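You operate a simulated robot arm through the tools that you are given. There is no shell and no other tool.

You are at the controls of a simulated two-armed robot. One attempt, no reset.

Task
Fit the black block that matches the job card's wire size in the green edge unit.
Fine: shut its cover, turn its knob to twist and clamp it where it stands; leave the blue unit.
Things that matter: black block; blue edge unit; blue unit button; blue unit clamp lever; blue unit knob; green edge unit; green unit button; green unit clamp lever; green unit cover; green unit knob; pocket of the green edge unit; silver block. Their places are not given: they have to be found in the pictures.

The check looks at the end state, three seconds after you hand in, the way a careful person would. Anything else that was tipped, shoved, dropped, spilled or broken makes it a failure. Lids that push on must go on centred and level and be pressed home; caps that screw on are set level and turned clockwise until they are tight.

Robot
Two 7-joint arms with fingered hands on one trunk that stands fixed in place. Base frame: the origin is at the foot of the trunk, x ahead of it, y to its left, z up. Units: mm, degrees, N and s.
The left shoulder is at [12, 163, 1270], the right one opposite. Payload 4 kg a hand.
The TCP of each hand is the grasp point between the finger pads, 36 mm short of the fingertips. In the tool frame z runs along the fingers and y along their closing line. The gripper opens to 124 mm. The gripper's body begins 42 mm behind the TCP. The gripper is a hand of 4 fingers: y runs from the thumb to the fingers, the wrist lies at [-15, -99, -189] in the tool frame, and closing takes about 1.5 s.
Orientation is told as [roll, pitch, yaw] about the base's x, y, z axes, in that order, counted from this pose: with the fingers straight down and the wrist toward the robot, the tool's x, y and z point along [0, 1, 0], [1, 0, 0] and [0, 0, -1] of the base frame.

Tools
- The arms move only by the tool play_rows. It takes "left_increments", "right_increments" or both (then of equal length, played together; a hand with none holds still); each is a list of rows, each an object (a shift or turn left out is 0, a gripper value left out holds the last) with "angular": the turn, a rotation vector about the base's x, y, z in degrees, a list of three; "delta_pos": the shift along the base's x, y, z in mm, a list of three. In form: [{"angular": [wx, wy, wz], "delta_pos": [x, y, z]}, ...]. A call has 1 to 20 rows; each row is the pose to reach, as a shift and turn from the pose commanded when the call began. "left_fingers" and "right_fingers" are, for a hand that has rows, the finger opening in mm, from 0 to 124, set as the call begins (left out, the last holds). Rows are played at 5 a second. More than 50 mm and 8.6 degrees between two rows, or a gripper value outside its range, and nothing of the call is played. Where a pose cannot be reached the arm comes as near as it can. A force on the tool above 80 N (or 10 N above the force at the start of the call, whichever is more), or a blocked arm, ends the call early, and 0.2 s more pass. Each finger travels about 45 mm/s and halts on what it meets, pressing with about 25 N; the grip force reading is that of the motor and also rises with nothing between the fingers. The clock runs only during rows and for 0.2 s after the last one: add rows that repeat a pose to give the fingers time. It gives the time, the measured TCP pose, the force on the tool (base axes), the opening and the grip force at its end, in the units of the frame above (readings bear some noise), with the torque about the TCP (base axes, N m) and any sound that the robot's microphone picked up.
- Cameras (640 x 400 px; columns grow to the right, rows downward): "scene" is now at [85.7, -16.4, 1525.3]; the picture's right is [-0.19, -0.98, 0.00], its down [-0.31, 0.06, -0.95] and it looks along [0.93, -0.18, -0.32] (base axes); focal length 214 px, centre (320, 200). "left" rides on the left gripper at [-75, -86, -123] in its tool frame; the picture's right is [-0.70, -0.34, 0.63], its down [0.64, -0.68, 0.35] and it looks along [0.32, 0.65, 0.69] (tool axes); focal length 275 px, centre (320, 200). "right" rides on the right gripper at [75, -86, -123] in its tool frame; the picture's right is [-0.70, 0.34, -0.63], its down [-0.64, -0.68, 0.35] and it looks along [-0.32, 0.65, 0.69] (tool axes); focal length 275 px, centre (320, 200).
- camera(camera): a new picture of that camera. It takes no simulated time.
- lift_body(by): slides the trunk up (or, below 0, down) by that many mm; the arms and the scene camera ride with it, the base frame stays. It gives what a move gives, with no picture.
- move_fingers(index, middle, ring, thumb_bend, thumb_turn, hand): sets how far each is bent, from 0 (flat) to 1 (curled in); at 0.3 the hand is open as for a grip, at 0.7 the pads meet at the TCP. One left out holds its place. A second passes; each finger stops where it meets its share of the squeeze, and holds until it gets a number again. A gripper value or a shape takes the hand back. It gives what a move gives, with no picture; readings hold the bend of each and the force on the fingers (four entries, about 0 where the hand has none), thumb and palm. thumb_turn goes from beside the hand (0) to across from the fingers (1), as for a grip.
- hand_shape(shape, hand): the hand has 4 fingers and takes this shape, open, in about a second: jaw (thumb against the fingers, like two jaws); tri (thumb and two fingers); tip (a fingertip pinch); poke (one finger out to press); point (the index stretched); flat (the hand flat); cup (the hand cupped); fist (a fist). The gripper value then closes the fingers along that shape, each until it touches; the sizes above hold for jaw. It gives what a move gives, with no picture.
- turn_head(pan, tilt): turns the head with the scene camera to pan (to the left, within 86 degrees either way) and tilt (down, from -29 to 69), counted from straight ahead of the robot. It gives what a move gives.
- probe_pixels(camera, pixels): there is no depth. For up to 12 entries [column, row, z] of the newest picture of that camera ("zoom" is the newest enlarged one), the place [x, y] in the base frame at which the ray of that pixel passes the height z, good to about 2 mm. It takes no simulated time.
- inspect(camera, box): a new picture of the part [left, top, right, bottom] of that camera's present view, enlarged. It takes no simulated time.
- close_job(): hands the job in; it is judged then, once.

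Unless the task says otherwise, let go and move clear before handing in.

The tools are called after "Emit:" as a command line: name --argument value ..., lists and objects as JSON in quotes. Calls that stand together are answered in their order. play_rows: Moves the arms, as the interface text tells. Its arguments: {"type":"object","properties":{"left_increments":{"type":"array"},"left_fingers":{"type":"number"},"right_increments":{"type":"array"},"right_fingers":{"type":"number"}},"required":[]} The other tools are called the same way: lift_body (by) slides the trunk up or down; hand_shape (shape, hand) gives the hand a shape; move_fingers (index, middle, ring, thumb_bend, thumb_turn, hand) moves the fingers one by one; turn_head (pan, tilt) turns the head that bears the scene camera; camera (camera) takes a picture; probe_pixels (camera, pixels) gives the place at which the rays of pixels pass given heights; inspect (camera, box) takes an enlarged picture of a part of a camera's view; close_job () hands the job in.

At the start:

```text
clock: 0.0
left_position: [823.2, 93.9, 1492.9]
left_tcp_rot: [0.0, 0.0, 0.1]
left_wrist_force: [-0.9, -0.3, -0.4]
left_moment: [0.02, -0.02, 0.01]
left_grip_width: 123.3
left_grasp_force: 0.2
left_shape: jaw
left_bend: [0.3, 0.3, 0.3, 0.3, 0.98]
left_finger forces: [0.1, 0.0, 0.0, 0.1, 0.0, 0.1]
right_position: [421.3, -329.3, 1535.5]
right_tcp_rot: [0.0, 0.0, 0.0]
right_wrist_force: [0.4, 0.0, -0.1]
right_moment: [-0.01, -0.02, 0.0]
right_grip_width: 123.5
right_grasp_force: 0.1
right_shape: jaw
right_bend: [0.3, 0.3, 0.3, 0.3, 0.98]
right_finger forces: [0.1, 0.1, 0.1, 0.1, 0.0, 0.0]
trunk travel left (down, up): [-425.0, 53.0]
head pan, tilt: [-10.9, 18.2]
```

scene: 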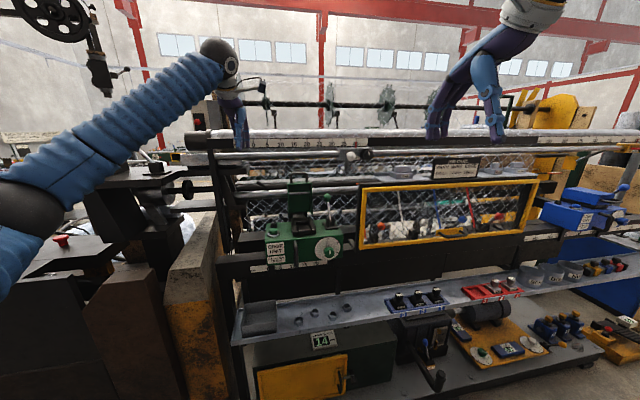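
right: 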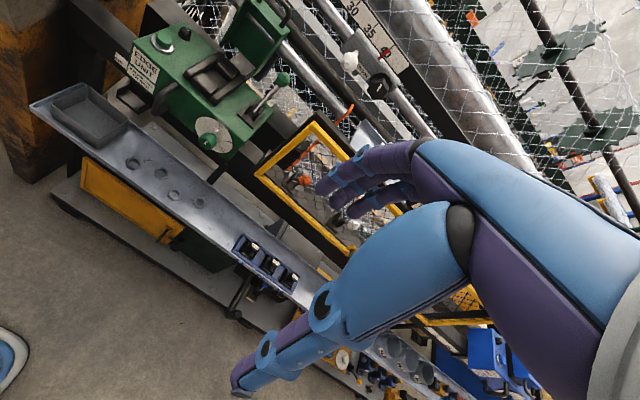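
left: 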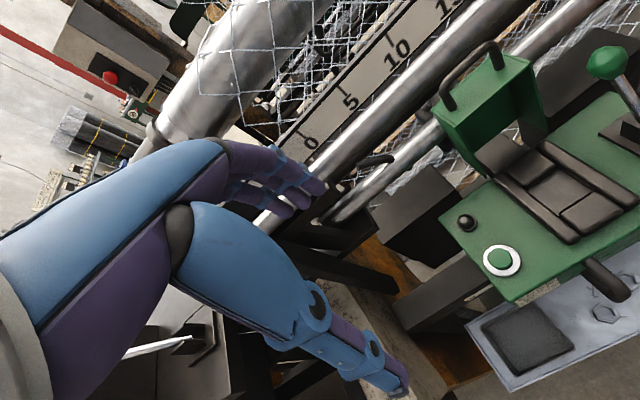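

The scene view shows the green edge unit at about (290,235), black blocks on the shelf at about (415,298), red-holder silver blocks at about (490,288), and cards at (322,340) and (455,167). I'll zoom in on these to read the job card and find the parts.

Emit:
inspect --camera "scene" --box '[230, 160, 380, 280]'

Emit:
inspect --camera "scene" --box '[370, 260, 540, 340]'

Emit:
inspect --camera "scene" --box '[410, 140, 510, 200]'

Emit:
inspect --camera "scene" --box '[240, 290, 360, 370]'

Emit:
inspect --camera "right" --box '[100, 0, 320, 180]'

Emit:
inspect --camera "left" --box '[420, 30, 640, 320]'

```text
3.33 times, centred on (305, 220) of scene
```

zoom: 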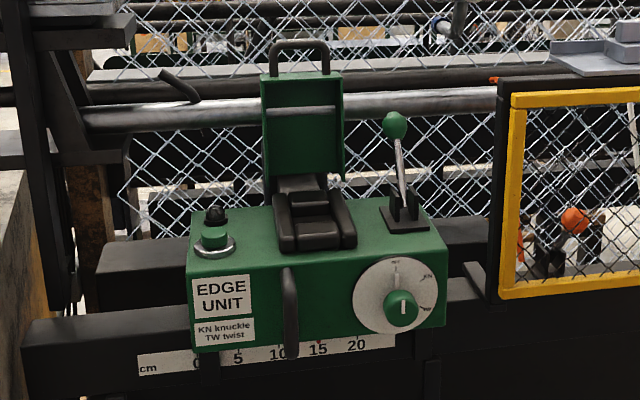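

```text
3.76 times, centred on (455, 300) of scene
```

zoom: 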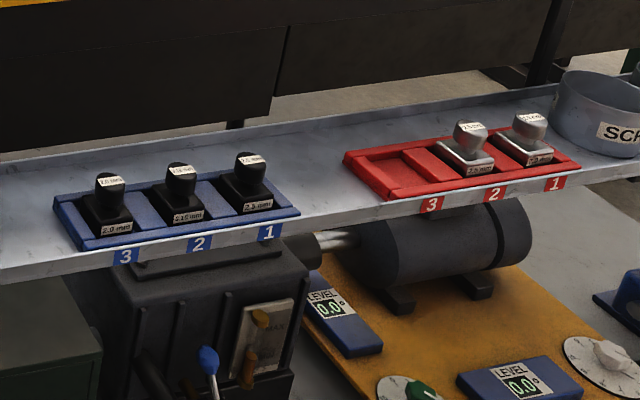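

```text
6.40 times, centred on (460, 170) of scene
```

zoom: 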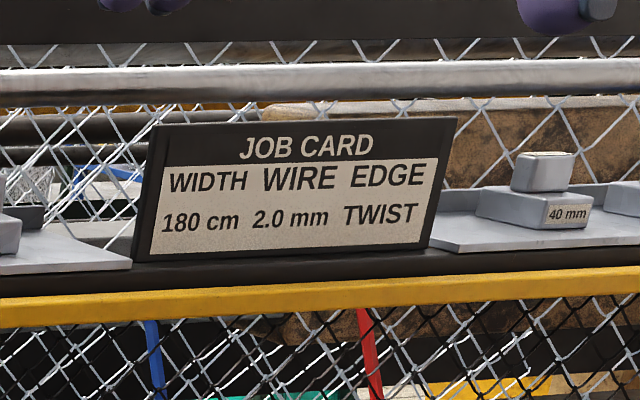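

```text
5.00 times, centred on (300, 330) of scene
```

zoom: 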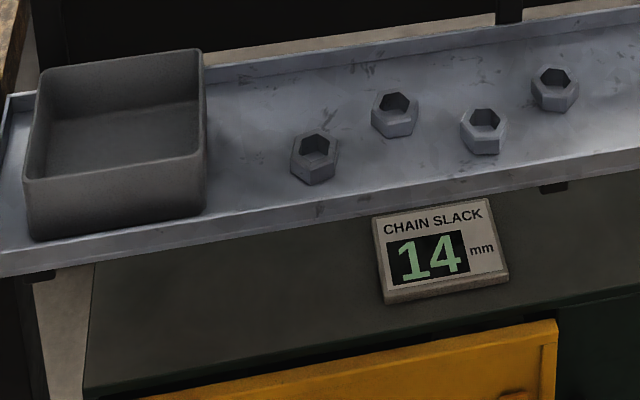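

```text
2.22 times, centred on (210, 90) of right
```

zoom: 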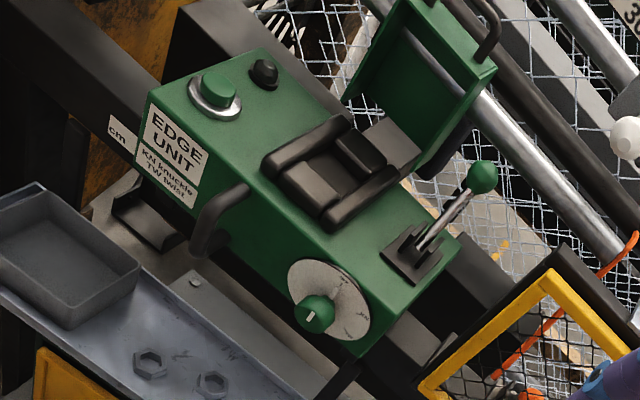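

```text
1.38 times, centred on (530, 175) of left
```

zoom: 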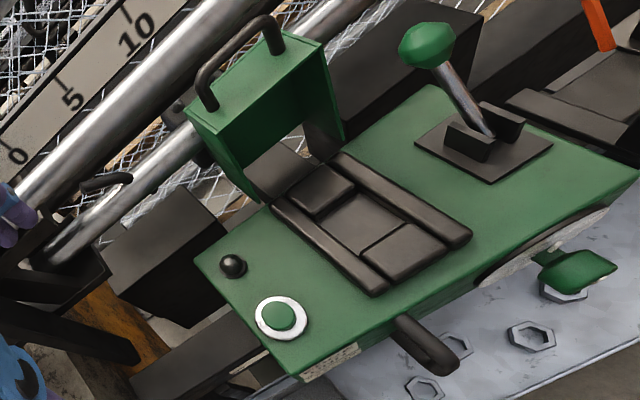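

The job card calls for 2.0 mm and TWIST. In the scene view the left black block at about (400,298), tray slot 3, seems to read 2.0 mm, so I'll zoom in further to confirm the labels and check the same tray in the right camera.

Emit:
inspect --camera "scene" --box '[380, 280, 460, 330]'

Emit:
inspect --camera "right" --box '[220, 220, 316, 300]'

Emit:
inspect --camera "scene" --box '[285, 225, 355, 275]'

Emit:
inspect --camera "scene" --box '[270, 165, 350, 225]'

Emit:
inspect --camera "scene" --box '[530, 180, 640, 250]'

```text
8.00 times, centred on (420, 305) of scene
```

zoom: 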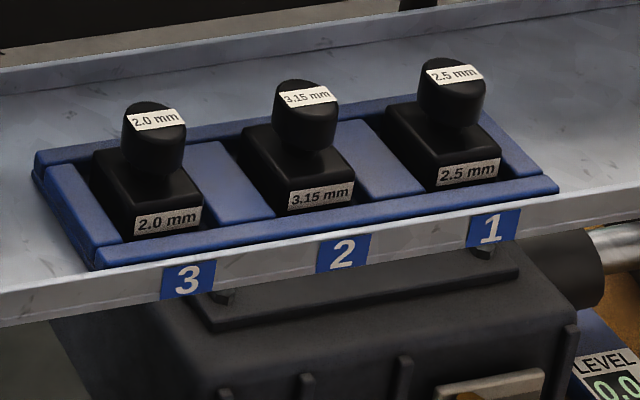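

```text
5.00 times, centred on (268, 260) of right
```

zoom: 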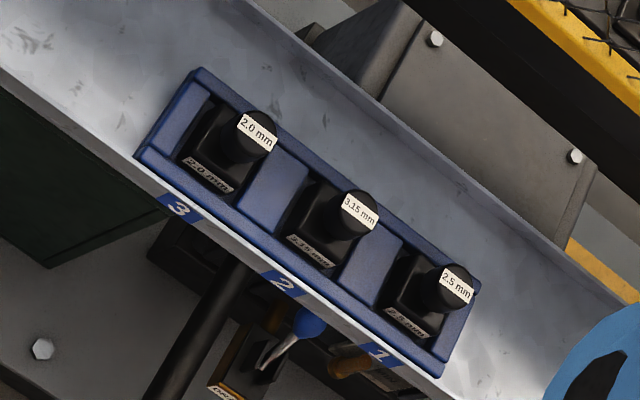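

```text
8.00 times, centred on (320, 250) of scene
```

zoom: 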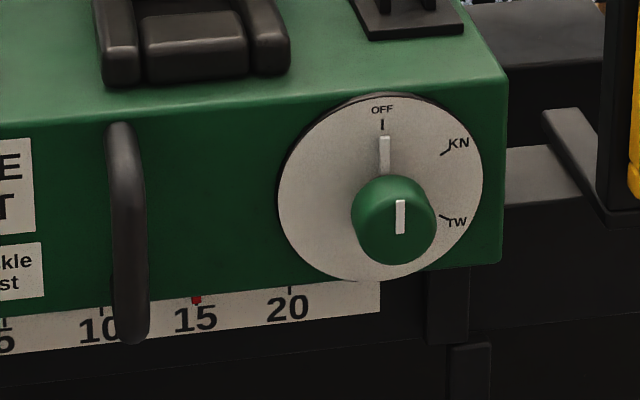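

```text
6.67 times, centred on (310, 195) of scene
```

zoom: 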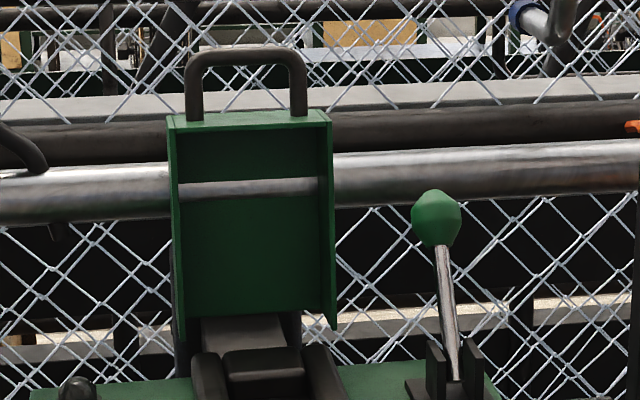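

```text
5.71 times, centred on (585, 215) of scene
```

zoom: 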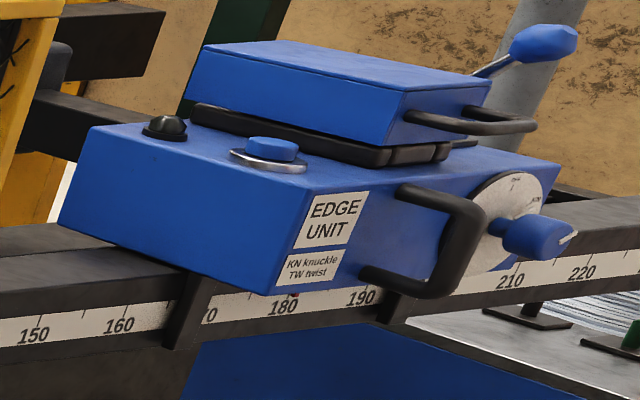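

The labels are clear: the black block in slot 3, with its knob top near scene pixel (399,295), is 2.0 mm. The green unit's knob is at OFF, with TW clockwise from it. Next I'll look closely at the pocket, lever and knob from the two hand cameras.

Emit:
inspect --camera "left" --box '[490, 120, 630, 220]'

Emit:
inspect --camera "left" --box '[540, 30, 640, 160]'

Emit:
inspect --camera "right" --box '[170, 30, 300, 150]'

Emit:
inspect --camera "scene" --box '[285, 210, 345, 250]'

```text
4.00 times, centred on (560, 170) of left
```

zoom: 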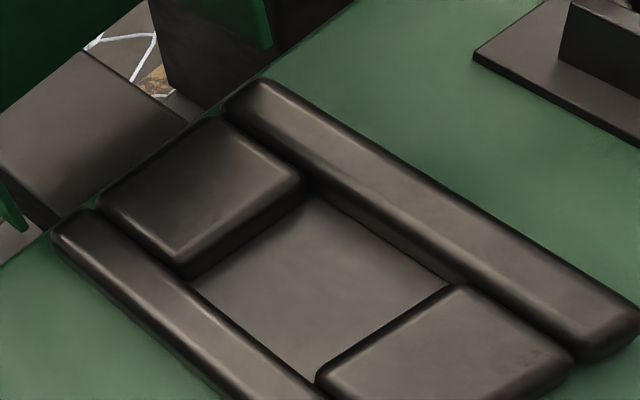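

```text
3.08 times, centred on (590, 95) of left
```

zoom: 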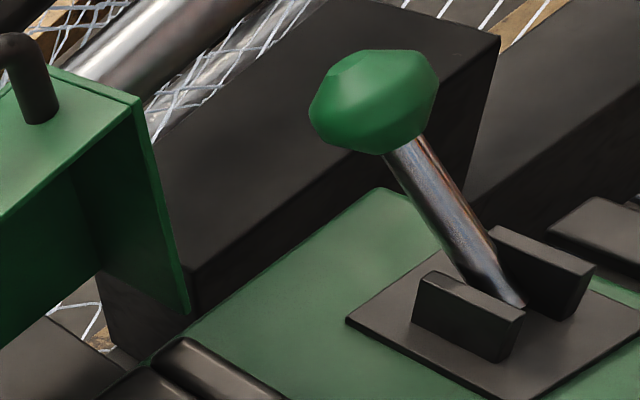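

```text
3.33 times, centred on (235, 90) of right
```

zoom: 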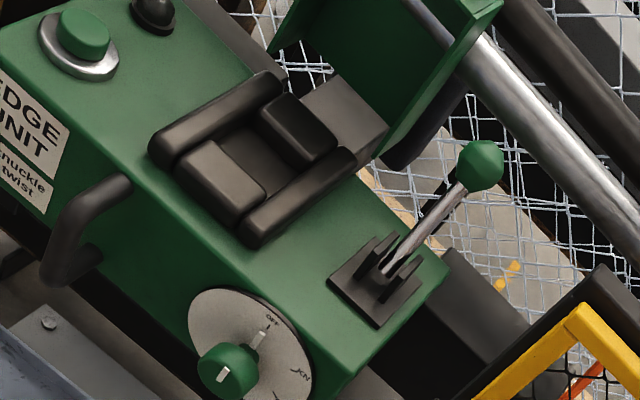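

```text
10.00 times, centred on (315, 230) of scene
```

zoom: 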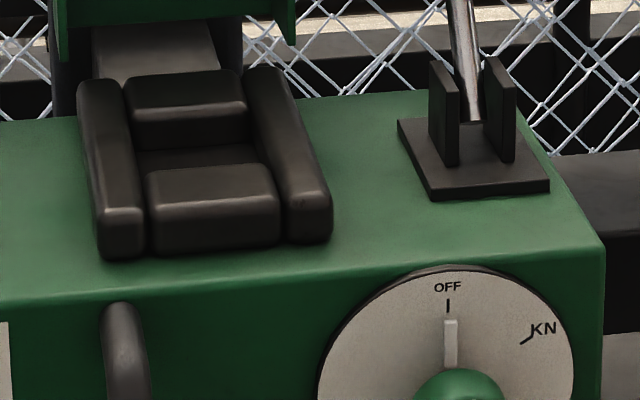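

The pocket is a square recess between two rails and two cushions, near left pixel (560,170), and it looks empty. The lever sits between two plates in the x–z plane and leans back. I'll probe the main points to get positions.

Emit:
probe_pixels --camera "scene" --pixels '[[265.4, 237, 1145], [342.8, 229, 1145], [336, 215, 1145], [270.5, 222.4, 1145], [313, 246, 1145], [337, 247, 1130], [327.4, 197.7, 1240], [315, 219, 1145], [399, 295, 846], [399, 309, 810], [320, 222, 1150], [300, 240, 1150]]'

Emit:
probe_pixels --camera "left" --pixels '[[560, 162, 1145], [537, 155, 1145], [572, 157, 1145], [545, 140, 1145], [560, 193, 1145], [501.7, 259.8, 1149], [608, 63.5, 1240]]'

Emit:
probe_pixels --camera "right" --pixels '[[255.6, 246, 846], [246, 94, 1150], [231, 82, 1150], [260, 105, 1160], [204, 140, 1100]]'

```text
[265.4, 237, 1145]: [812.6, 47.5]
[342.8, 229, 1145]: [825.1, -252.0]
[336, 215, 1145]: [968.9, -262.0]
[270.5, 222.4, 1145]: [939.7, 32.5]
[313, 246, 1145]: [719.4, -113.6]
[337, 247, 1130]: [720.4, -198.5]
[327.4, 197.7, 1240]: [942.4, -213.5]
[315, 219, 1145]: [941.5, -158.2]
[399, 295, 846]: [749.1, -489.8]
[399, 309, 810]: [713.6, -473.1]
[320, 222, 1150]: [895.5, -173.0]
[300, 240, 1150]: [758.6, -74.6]
```

```text
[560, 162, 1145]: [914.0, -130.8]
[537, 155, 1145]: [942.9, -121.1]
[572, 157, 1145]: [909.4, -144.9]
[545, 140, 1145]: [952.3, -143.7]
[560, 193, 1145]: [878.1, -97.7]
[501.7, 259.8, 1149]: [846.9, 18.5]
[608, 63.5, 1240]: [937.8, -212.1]
```

```text
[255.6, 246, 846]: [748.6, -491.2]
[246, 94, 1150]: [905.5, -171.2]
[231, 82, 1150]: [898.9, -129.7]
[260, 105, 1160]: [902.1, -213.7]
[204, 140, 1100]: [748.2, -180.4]
```

The block's knob top triangulates to about (749,-490,846), the pocket recess to about (883,-100,1140), and the yellow window frame front to x≈826. I'll bring the right hand partway down in front of the tray and look again before the grasp.

Emit:
play_rows --right_increments '[{"delta_pos": [15, -10, -40]}, {"delta_pos": [30, -20, -80]}, {"delta_pos": [50, -30, -120]}, {"delta_pos": [70, -40, -160]}, {"delta_pos": [90, -50, -200]}, {"delta_pos": [110, -65, -240]}, {"delta_pos": [130, -80, -280]}, {"delta_pos": [150, -95, -320]}, {"delta_pos": [170, -110, -360]}, {"delta_pos": [190, -120, -400]}, {"delta_pos": [215, -130, -435]}, {"delta_pos": [235, -140, -460]}, {"delta_pos": [235, -140, -460]}]'

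```text
clock: 2.8
left_position: [823.3, 93.6, 1491.9]
left_tcp_rot: [0.0, 0.1, 0.1]
left_wrist_force: [-0.6, 0.2, -0.5]
left_moment: [0.04, -0.02, 0.0]
left_grip_width: 123.6
left_grasp_force: 0.0
left_shape: jaw
left_bend: [0.3, 0.3, 0.3, 0.3, 0.98]
left_finger forces: [0.0, 0.0, 0.0, 0.1, 0.0, 0.0]
right_position: [656.9, -469.6, 1074.1]
right_tcp_rot: [0.0, 0.0, 0.0]
right_wrist_force: [-0.9, 0.2, -0.9]
right_moment: [0.0, 0.0, 0.0]
right_grip_width: 123.7
right_grasp_force: 0.0
right_shape: jaw
right_bend: [0.3, 0.3, 0.3, 0.3, 0.98]
right_finger forces: [0.1, 0.0, 0.0, 0.1, 0.1, 0.0]
trunk travel left (down, up): [-425.0, 53.0]
head pan, tilt: [-10.9, 18.2]
```

The move went through cleanly and the right TCP is now at (657,-470,1074). I'll take fresh right and scene pictures to refine the block's place.

Emit:
camera --camera "right"

Emit:
camera --camera "scene"

```text
taken
```

right: 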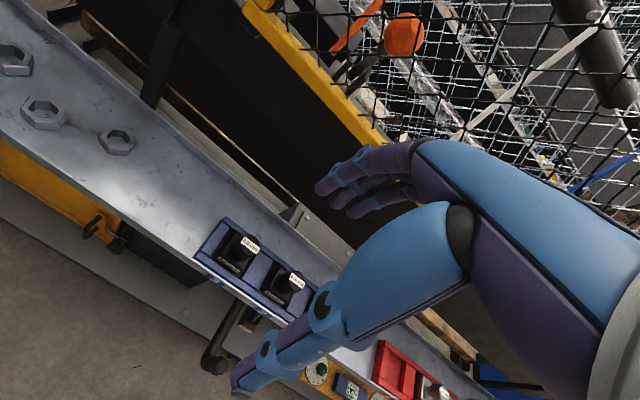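

```text
taken
```

scene: 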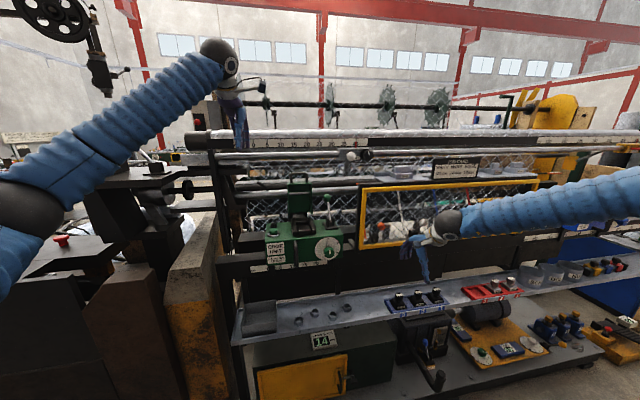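

The right view now shows the tray at about (250,260), with the 2.0 mm block nearest the top left. I'll zoom both views to get the knob's top and neck, the body's top and the tray's rim height.

Emit:
inspect --camera "right" --box '[190, 210, 310, 300]'

Emit:
inspect --camera "scene" --box '[384, 284, 432, 320]'

```text
4.44 times, centred on (250, 255) of right
```

zoom: 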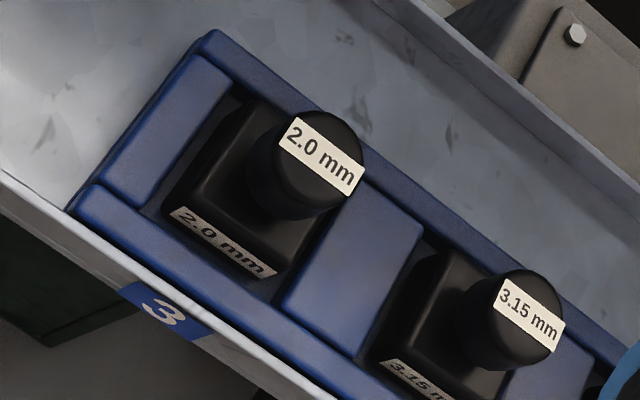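

```text
11.11 times, centred on (408, 302) of scene
```

zoom: 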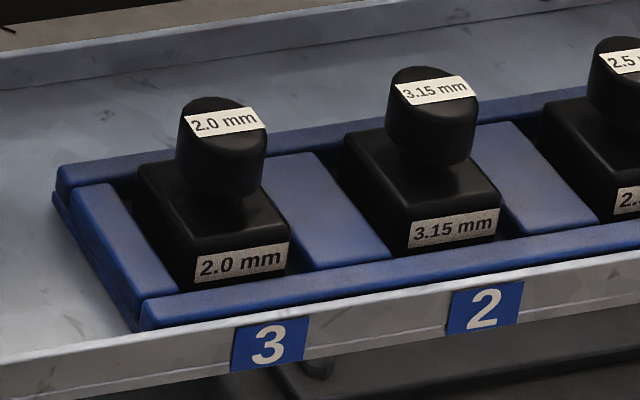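

The fresh triangulation puts the 2.0 mm block's knob axis at about (746,-489). Its top is at z≈850, its body top at z≈810 and its diameter about 34 mm. I'll narrow the fingers to 75 mm and move above it, then look again.

Emit:
play_rows --right_increments '[{"delta_pos": [20, -5, -20]}, {"delta_pos": [45, -10, -40]}, {"delta_pos": [70, -15, -70]}, {"delta_pos": [89, -19, -100]}, {"delta_pos": [89, -19, -140]}, {"delta_pos": [89, -19, -140]}]' --right_fingers 75

Emit:
camera --camera "right"

Emit:
inspect --camera "scene" --box '[360, 220, 480, 310]'

```text
clock: 4.2
left_position: [823.1, 94.8, 1491.0]
left_tcp_rot: [-0.1, 0.0, 0.0]
left_wrist_force: [-0.3, 0.4, -0.3]
left_moment: [-0.02, 0.02, 0.0]
left_grip_width: 123.6
left_grasp_force: 0.0
left_shape: jaw
left_bend: [0.3, 0.3, 0.3, 0.3, 0.98]
left_finger forces: [0.0, 0.0, 0.0, 0.1, 0.0, 0.0]
right_position: [744.7, -487.7, 934.0]
right_tcp_rot: [0.0, 0.0, 0.0]
right_wrist_force: [0.1, 0.4, -0.1]
right_moment: [-0.02, -0.02, 0.02]
right_grip_width: 75.6
right_grasp_force: 0.0
right_shape: jaw
right_bend: [0.37, 0.41, 0.4, 0.53, 0.99]
right_finger forces: [0.0, 0.1, 0.0, 0.0, 0.0, 0.0]
trunk travel left (down, up): [-425.0, 53.0]
head pan, tilt: [-10.9, 18.2]
```

```text
taken
```

right: 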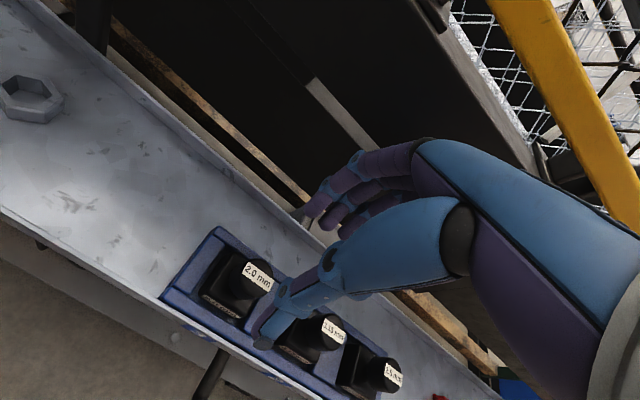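

```text
4.44 times, centred on (420, 265) of scene
```

zoom: 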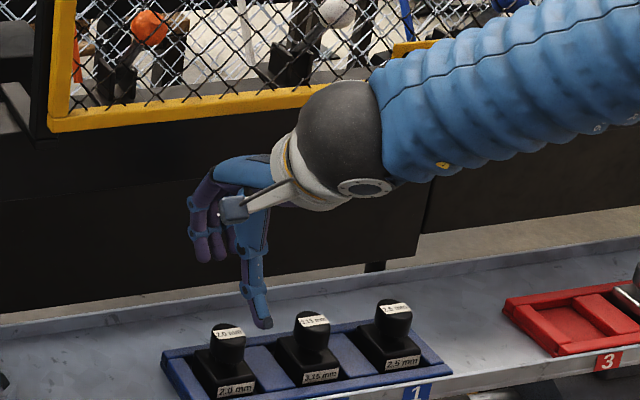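

The label centre at right pixel (258,276) is within about 3 mm of where I predicted it, and the thumb and fingers straddle the knob. I'll lower to TCP z≈856 with the fingers still at 75 mm and check the picture before closing.

Emit:
play_rows --right_increments '[{"delta_pos": [1, 0, -25]}, {"delta_pos": [1, 0, -50]}, {"delta_pos": [1, 0, -65]}, {"delta_pos": [1, 0, -78]}, {"delta_pos": [1, 0, -78]}]'

Emit:
inspect --camera "right" --box '[180, 180, 400, 380]'

Emit:
inspect --camera "scene" --box '[370, 250, 450, 320]'

```text
clock: 5.4
left_position: [824.2, 94.3, 1490.5]
left_tcp_rot: [0.0, 0.0, 0.1]
left_wrist_force: [0.3, -0.3, -0.5]
left_moment: [0.01, -0.03, 0.0]
left_grip_width: 123.5
left_grasp_force: 0.0
left_shape: jaw
left_bend: [0.3, 0.3, 0.3, 0.3, 0.98]
left_finger forces: [0.0, 0.1, 0.0, 0.0, 0.0, 0.0]
right_position: [746.2, -488.3, 856.4]
right_tcp_rot: [0.1, 0.0, -0.1]
right_wrist_force: [0.0, 0.3, 0.2]
right_moment: [-0.02, 0.01, 0.0]
right_grip_width: 75.2
right_grasp_force: 0.2
right_shape: jaw
right_bend: [0.37, 0.41, 0.4, 0.53, 0.99]
right_finger forces: [0.0, 0.0, 0.1, 0.0, 0.0, 0.0]
trunk travel left (down, up): [-425.0, 53.0]
head pan, tilt: [-10.9, 18.2]
```

```text
2.00 times, centred on (290, 280) of right
```

zoom: 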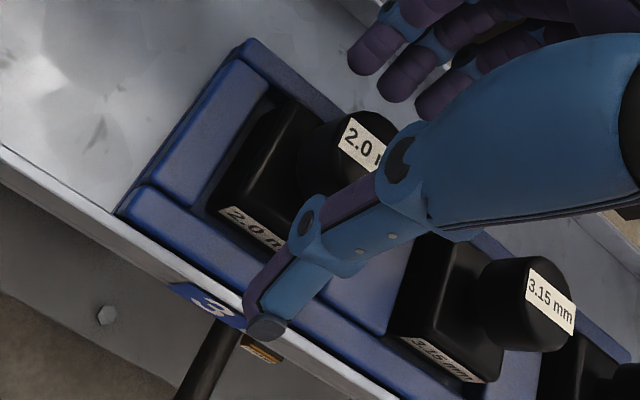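

```text
5.71 times, centred on (410, 285) of scene
```

zoom: 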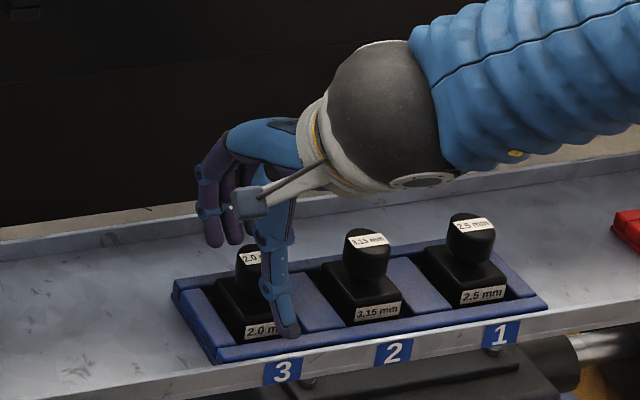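

The fingers straddle the knob with the thumb tip about 9 mm above the body's top edge (label top at z≈811). I'll lower 5 mm more and close gently on the knob, then check.

Emit:
play_rows --right_increments '[{"delta_pos": [0, 0, -5]}, {"delta_pos": [0, 0, -5]}]'

Emit:
play_rows --right_increments '[{"delta_pos": [0, 0, 0]}, {"delta_pos": [0, 0, 0]}, {"delta_pos": [0, 0, 0]}, {"delta_pos": [0, 0, 0]}, {"delta_pos": [0, 0, 0]}, {"delta_pos": [0, 0, 0]}, {"delta_pos": [0, 0, 0]}, {"delta_pos": [0, 0, 0]}]' --right_fingers 15

Emit:
inspect --camera "right" --box '[180, 180, 400, 380]'

Emit:
inspect --camera "scene" --box '[370, 250, 450, 320]'

```text
clock: 6.0
left_position: [822.8, 94.4, 1491.1]
left_tcp_rot: [0.0, 0.0, 0.1]
left_wrist_force: [0.4, 0.0, -0.5]
left_moment: [0.03, 0.0, 0.0]
left_grip_width: 123.4
left_grasp_force: 0.0
left_shape: jaw
left_bend: [0.3, 0.3, 0.3, 0.3, 0.98]
left_finger forces: [0.0, 0.1, 0.0, 0.0, 0.0, 0.0]
right_position: [745.8, -487.4, 851.5]
right_tcp_rot: [0.0, -0.1, 0.0]
right_wrist_force: [-0.2, 0.4, 0.2]
right_moment: [0.02, -0.02, 0.0]
right_grip_width: 75.2
right_grasp_force: 0.0
right_shape: jaw
right_bend: [0.37, 0.41, 0.4, 0.53, 0.99]
right_finger forces: [0.0, 0.1, 0.1, 0.1, 0.0, 0.0]
trunk travel left (down, up): [-425.0, 53.0]
head pan, tilt: [-10.9, 18.2]
```

```text
clock: 7.8
left_position: [822.9, 93.1, 1492.2]
left_tcp_rot: [0.1, -0.1, 0.2]
left_wrist_force: [-0.3, 0.8, 0.3]
left_moment: [-0.03, -0.01, -0.01]
left_grip_width: 123.6
left_grasp_force: 0.0
left_shape: jaw
left_bend: [0.3, 0.3, 0.3, 0.3, 0.98]
left_finger forces: [0.0, 0.0, 0.0, 0.0, 0.0, 0.0]
right_position: [745.6, -489.2, 850.0]
right_tcp_rot: [0.1, 0.0, 0.0]
right_wrist_force: [-0.9, 1.1, 3.7]
right_moment: [0.01, -0.05, -0.01]
right_grip_width: 29.6
right_grasp_force: 24.8
right_shape: jaw
right_bend: [0.57, 0.6, 0.66, 0.62, 1.0]
right_finger forces: [16.9, 11.4, 0.1, 0.1, 25.8, 0.0]
trunk travel left (down, up): [-425.0, 53.0]
head pan, tilt: [-10.9, 18.2]
```

```text
2.00 times, centred on (290, 280) of right
```

zoom: 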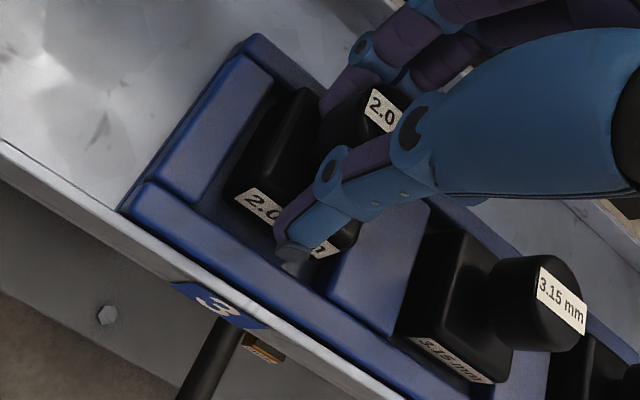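

```text
5.71 times, centred on (410, 285) of scene
```

zoom: 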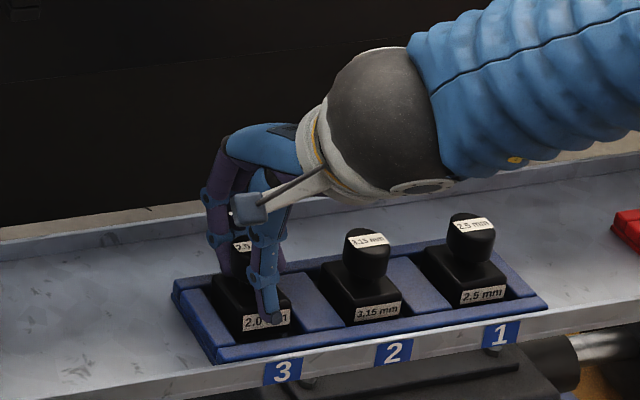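

The grip stopped at 29.6 mm with thumb 25.8 N, index 17 N and middle 11 N, so the knob is held. I'll lift straight up slowly by about 60 mm and check the block's attitude.

Emit:
play_rows --right_increments '[{"delta_pos": [0, 0, 4]}, {"delta_pos": [0, 0, 10]}, {"delta_pos": [0, 0, 18]}, {"delta_pos": [0, 0, 28]}, {"delta_pos": [0, 0, 40]}, {"delta_pos": [0, 0, 55]}, {"delta_pos": [0, 0, 70]}, {"delta_pos": [0, 0, 70]}]'

Emit:
inspect --camera "right" --box '[180, 180, 400, 380]'

Emit:
inspect --camera "scene" --box '[370, 240, 450, 310]'

```text
clock: 9.6
left_position: [825.3, 92.5, 1489.8]
left_tcp_rot: [0.0, 0.1, 0.1]
left_wrist_force: [-0.1, -1.0, 0.2]
left_moment: [-0.01, 0.03, 0.02]
left_grip_width: 123.3
left_grasp_force: 0.2
left_shape: jaw
left_bend: [0.3, 0.3, 0.3, 0.3, 0.98]
left_finger forces: [0.0, 0.0, 0.1, 0.0, 0.1, 0.0]
right_position: [746.2, -490.0, 920.5]
right_tcp_rot: [0.0, 0.0, -0.1]
right_wrist_force: [-0.1, -0.8, -4.8]
right_moment: [-0.02, 0.05, -0.02]
right_grip_width: 29.2
right_grasp_force: 25.1
right_shape: jaw
right_bend: [0.57, 0.6, 0.66, 0.62, 1.0]
right_finger forces: [17.6, 11.5, 0.0, 0.1, 23.5, 0.1]
trunk travel left (down, up): [-425.0, 53.0]
head pan, tilt: [-10.9, 18.2]
```

```text
2.00 times, centred on (290, 280) of right
```

zoom: 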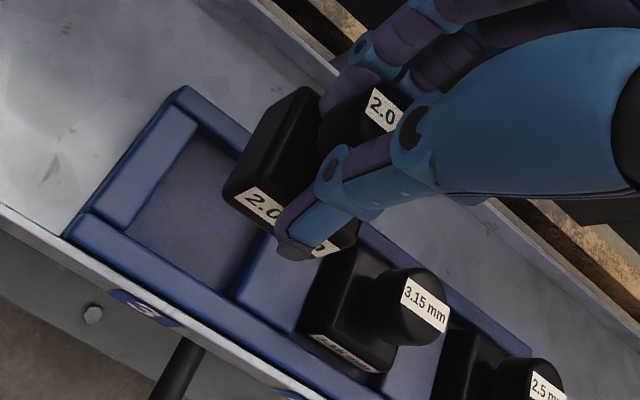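

```text
5.71 times, centred on (410, 275) of scene
```

zoom: 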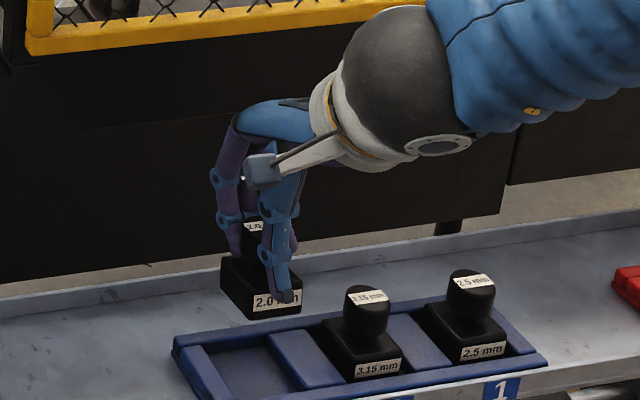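

The block came up cleanly, looks level and weighs about 5 N, and tray slot 3 is empty. I'll zoom closely from both cameras to measure the block's offset from the TCP.

Emit:
inspect --camera "right" --box '[240, 210, 320, 320]'

Emit:
inspect --camera "scene" --box '[390, 270, 422, 300]'

```text
3.64 times, centred on (280, 265) of right
```

zoom: 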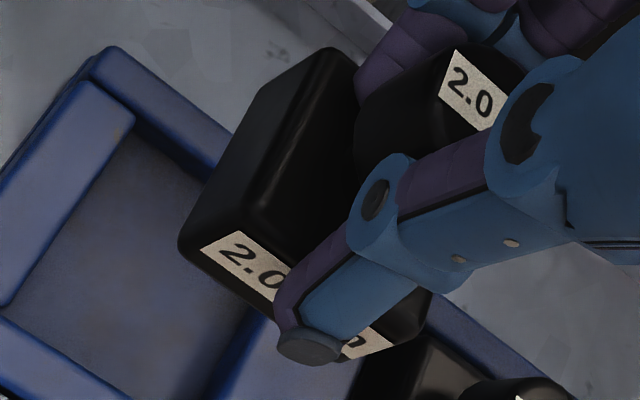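

```text
13.33 times, centred on (406, 285) of scene
```

zoom: 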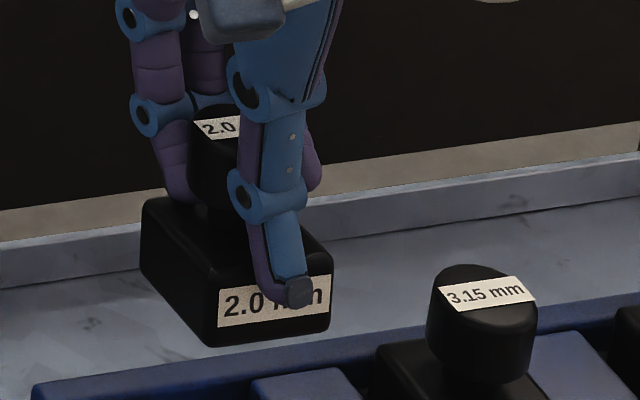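

The block's bottom sits about 57 mm below the TCP and is centred on it in y. Before moving, I'll zoom on the cover from the left and scene views to learn how much room the hand has behind the pocket.

Emit:
inspect --camera "left" --box '[430, 40, 560, 170]'

Emit:
inspect --camera "scene" --box '[280, 165, 325, 235]'

Emit:
inspect --camera "left" --box '[500, 130, 620, 230]'

```text
3.08 times, centred on (495, 105) of left
```

zoom: 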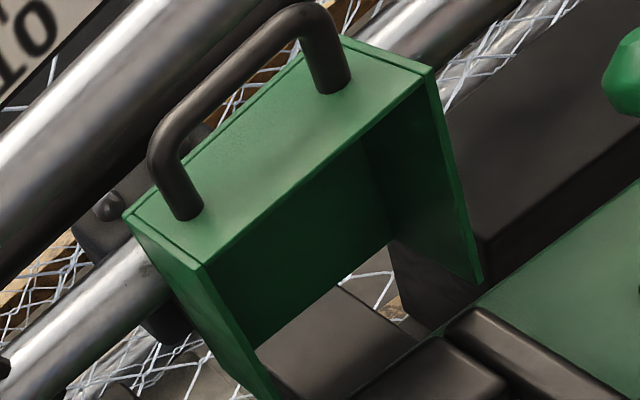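

```text
5.71 times, centred on (302, 200) of scene
```

zoom: 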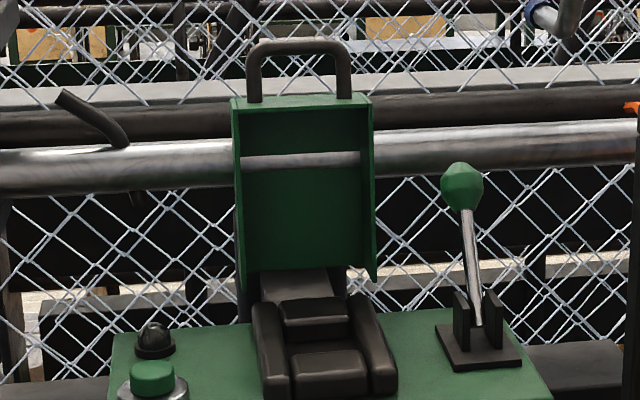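

```text
4.00 times, centred on (560, 180) of left
```

zoom: 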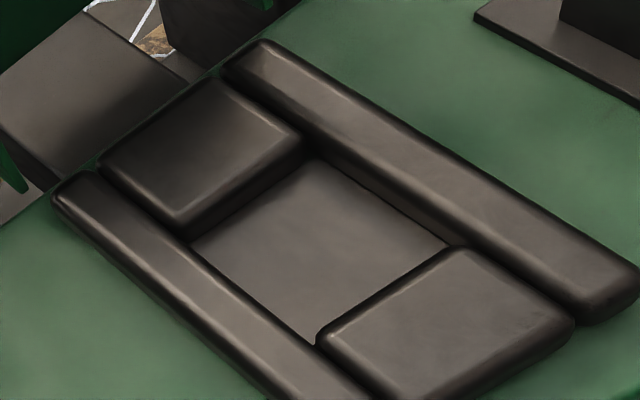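

From these views the cover stands vertical, spanning y -47 to -146 with its open edge at x≈959. It hinges near (962,·,1140), and its handle bar is near (980,-96,1343). I'll back the right hand out, raise the block and bring it in front of the green unit, well clear of the window frame.

Emit:
play_rows --right_increments '[{"delta_pos": [-20, 0, 40]}, {"delta_pos": [-50, 0, 75]}, {"delta_pos": [-60, 30, 107]}, {"delta_pos": [-60, 63, 140]}, {"delta_pos": [-60, 96, 173]}, {"delta_pos": [-60, 129, 206]}, {"delta_pos": [-60, 162, 239]}, {"delta_pos": [-60, 195, 272]}, {"delta_pos": [-60, 228, 305]}, {"delta_pos": [-60, 261, 338]}, {"delta_pos": [-55, 292, 370]}, {"delta_pos": [-40, 320, 400]}, {"delta_pos": [-10, 345, 410]}, {"delta_pos": [20, 350, 410]}, {"delta_pos": [20, 350, 410]}]'

Emit:
camera --camera "right"

Emit:
camera --camera "left"

Emit:
camera --camera "scene"

```text
clock: 12.8
left_position: [821.9, 93.8, 1491.1]
left_tcp_rot: [0.0, 0.0, 0.1]
left_wrist_force: [0.9, -0.2, -0.5]
left_moment: [-0.03, -0.04, 0.01]
left_grip_width: 123.6
left_grasp_force: 0.1
left_shape: jaw
left_bend: [0.3, 0.3, 0.3, 0.3, 0.98]
left_finger forces: [0.0, 0.1, 0.0, 0.0, 0.1, 0.1]
right_position: [764.3, -138.6, 1332.2]
right_tcp_rot: [-0.1, -0.1, 0.0]
right_wrist_force: [-0.3, -0.3, -5.1]
right_moment: [-0.02, -0.04, -0.01]
right_grip_width: 28.7
right_grasp_force: 24.8
right_shape: jaw
right_bend: [0.57, 0.6, 0.66, 0.62, 1.0]
right_finger forces: [19.9, 14.1, 0.1, 0.1, 23.4, 0.0]
trunk travel left (down, up): [-425.0, 53.0]
head pan, tilt: [-10.9, 18.2]
```

```text
taken
```

right: 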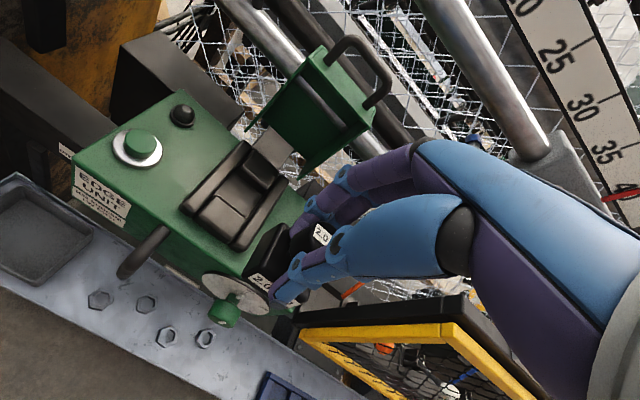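

```text
taken
```

left: 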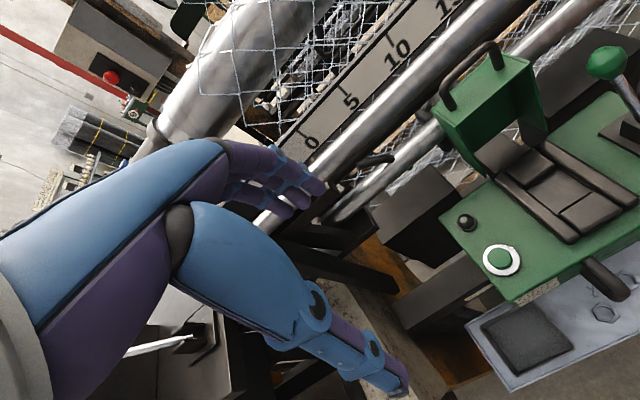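

```text
taken
```

scene: 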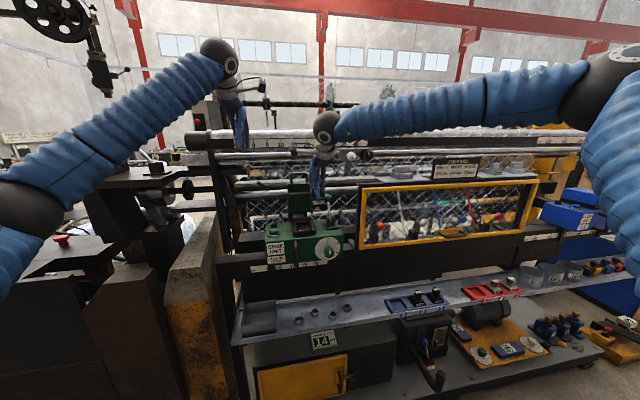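

The block is still held and the right camera now sees the pocket at about (235,205) beside it. I'll zoom on the pocket from both hand cameras and measure its corners.

Emit:
inspect --camera "right" --box '[175, 125, 315, 255]'

Emit:
inspect --camera "left" --box '[495, 130, 625, 240]'

Emit:
inspect --camera "scene" --box '[285, 205, 345, 245]'

```text
3.08 times, centred on (245, 190) of right
```

zoom: 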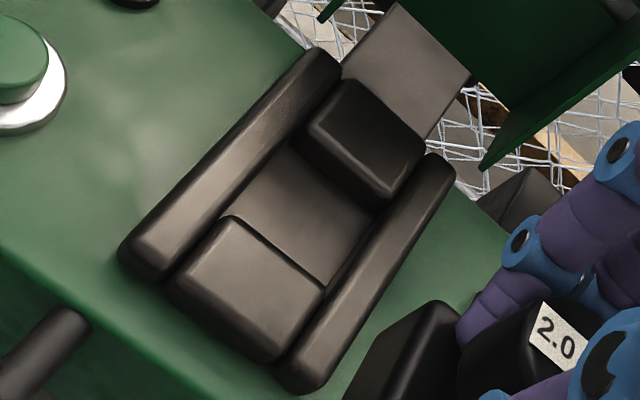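

```text
3.64 times, centred on (560, 185) of left
```

zoom: 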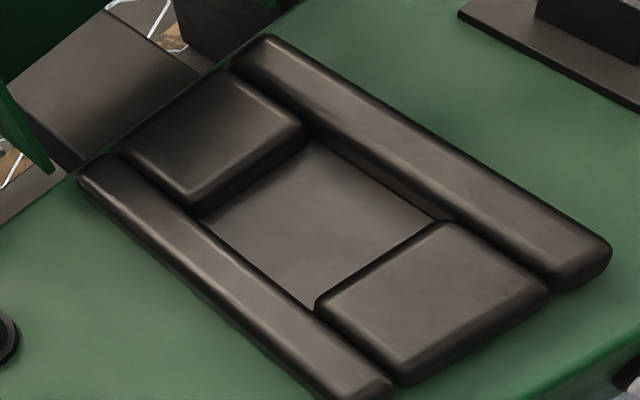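

```text
10.00 times, centred on (315, 225) of scene
```

zoom: 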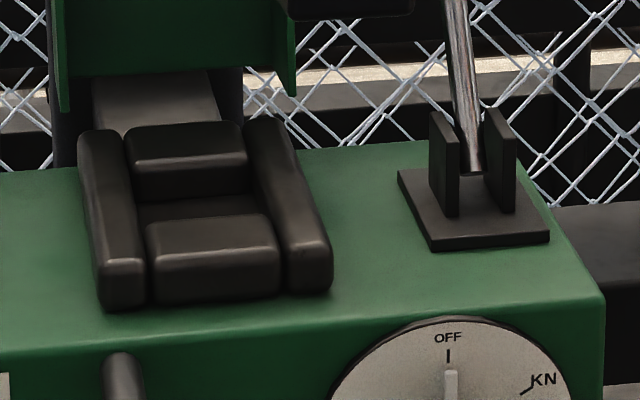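

The pocket floor triangulates to z≈1139 and the cushion tops to z≈1152. The recess runs about x 858–910 and y -124 to -76. I'll check these edges with the exact probe and zoom on the held block to pin its offset from the TCP.

Emit:
probe_pixels --camera "right" --pixels '[[263.5, 193.9, 1139], [246.6, 217.5, 1152], [216.4, 195, 1152], [233.3, 173.8, 1152], [264.5, 178, 1152], [240, 168, 1152]]'

Emit:
probe_pixels --camera "left" --pixels '[[557.3, 168.5, 1139], [593, 189.9, 1152], [527, 190.5, 1152], [559.5, 214, 1152], [555, 163, 1152], [524, 187, 1152]]'

Emit:
inspect --camera "scene" --box '[305, 175, 345, 205]'

Emit:
inspect --camera "right" --box '[235, 205, 345, 315]'

```text
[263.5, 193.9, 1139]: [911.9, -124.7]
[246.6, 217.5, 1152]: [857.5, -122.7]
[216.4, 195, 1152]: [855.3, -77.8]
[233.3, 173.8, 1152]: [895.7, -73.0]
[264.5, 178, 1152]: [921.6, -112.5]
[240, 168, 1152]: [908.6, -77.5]
```

```text
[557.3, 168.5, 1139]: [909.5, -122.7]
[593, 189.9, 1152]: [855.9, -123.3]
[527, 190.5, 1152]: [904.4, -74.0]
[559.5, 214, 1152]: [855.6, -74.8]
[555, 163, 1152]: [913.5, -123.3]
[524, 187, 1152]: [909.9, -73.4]
```

```text
13.33 times, centred on (325, 190) of scene
```

zoom: 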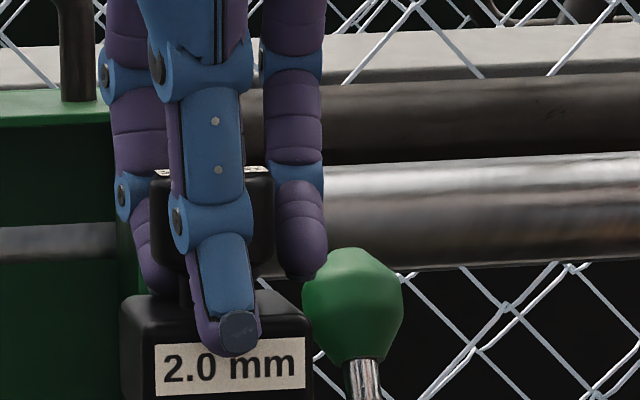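

```text
3.64 times, centred on (290, 260) of right
```

zoom: 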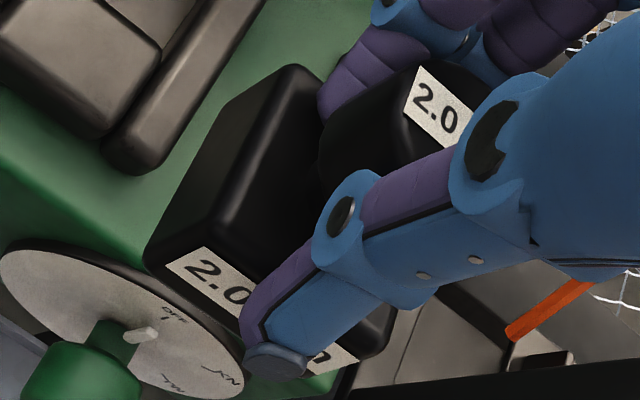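

The probe puts the recess at about x 856–911 and y -123.5 to -74.5, so it is centred near (883.5,-99). Now I'll probe the held block's label centre in both views for its offset.

Emit:
probe_pixels --camera "right" --pixels '[[274.1, 290.5, 1286], [274.1, 290.5, 1290], [274.1, 290.5, 1294], [317, 226, 1332], [262, 222, 1300], [238, 270, 1300]]'

Emit:
probe_pixels --camera "scene" --pixels '[[318.25, 202.4, 1286], [318.25, 202.4, 1290], [318.25, 202.4, 1294]]'

```text
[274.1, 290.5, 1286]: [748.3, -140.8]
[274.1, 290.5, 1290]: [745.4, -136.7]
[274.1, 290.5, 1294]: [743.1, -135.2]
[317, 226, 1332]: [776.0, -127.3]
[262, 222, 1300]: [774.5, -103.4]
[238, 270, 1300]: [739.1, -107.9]
```

```text
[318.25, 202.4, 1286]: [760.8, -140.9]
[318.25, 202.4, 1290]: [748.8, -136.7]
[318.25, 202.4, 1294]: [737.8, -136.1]
```

The block's label face sits about 21 mm ahead of the TCP and its centre is within 2 mm of the TCP line. I'll bring it over the pocket, about 30 mm above the cushions, and check from both cameras.

Emit:
play_rows --right_increments '[{"delta_pos": [30, 10, -10]}, {"delta_pos": [60, 20, -20]}, {"delta_pos": [90, 30, -40]}, {"delta_pos": [108, 36, -60]}, {"delta_pos": [116.5, 38, -92]}, {"delta_pos": [116.5, 38, -92]}]'

Emit:
camera --camera "left"

Emit:
inspect --camera "right" --box '[200, 160, 360, 320]'

Emit:
inspect --camera "scene" --box '[275, 175, 335, 235]'

```text
clock: 14.2
left_position: [823.3, 93.9, 1491.6]
left_tcp_rot: [0.0, 0.0, 0.1]
left_wrist_force: [0.2, 0.4, 0.1]
left_moment: [0.02, -0.01, -0.01]
left_grip_width: 123.7
left_grasp_force: 0.0
left_shape: jaw
left_bend: [0.3, 0.3, 0.3, 0.3, 0.98]
left_finger forces: [0.1, 0.0, 0.0, 0.1, 0.1, 0.0]
right_position: [854.5, -131.2, 1240.4]
right_tcp_rot: [0.1, -0.1, 0.1]
right_wrist_force: [-0.6, 0.1, -5.0]
right_moment: [-0.03, 0.03, -0.01]
right_grip_width: 28.6
right_grasp_force: 25.0
right_shape: jaw
right_bend: [0.57, 0.6, 0.66, 0.62, 1.0]
right_finger forces: [20.4, 14.5, 0.0, 0.1, 23.3, 0.0]
right hand out of reach, approached as far as the arm can: row 3, 4, 5, 6
trunk travel left (down, up): [-425.0, 53.0]
head pan, tilt: [-10.9, 18.2]
```

```text
taken
```

left: 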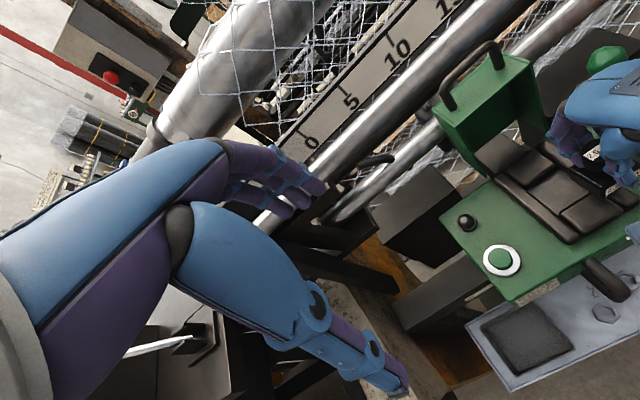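

```text
2.50 times, centred on (280, 240) of right
```

zoom: 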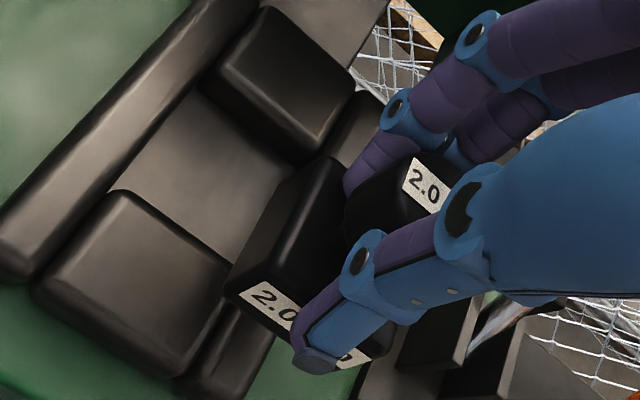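

```text
6.67 times, centred on (305, 205) of scene
```

zoom: 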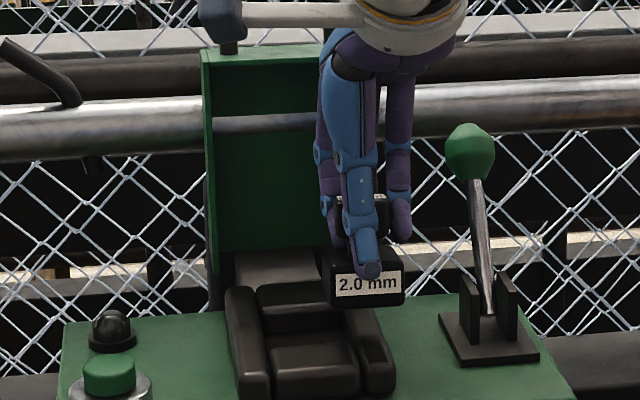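

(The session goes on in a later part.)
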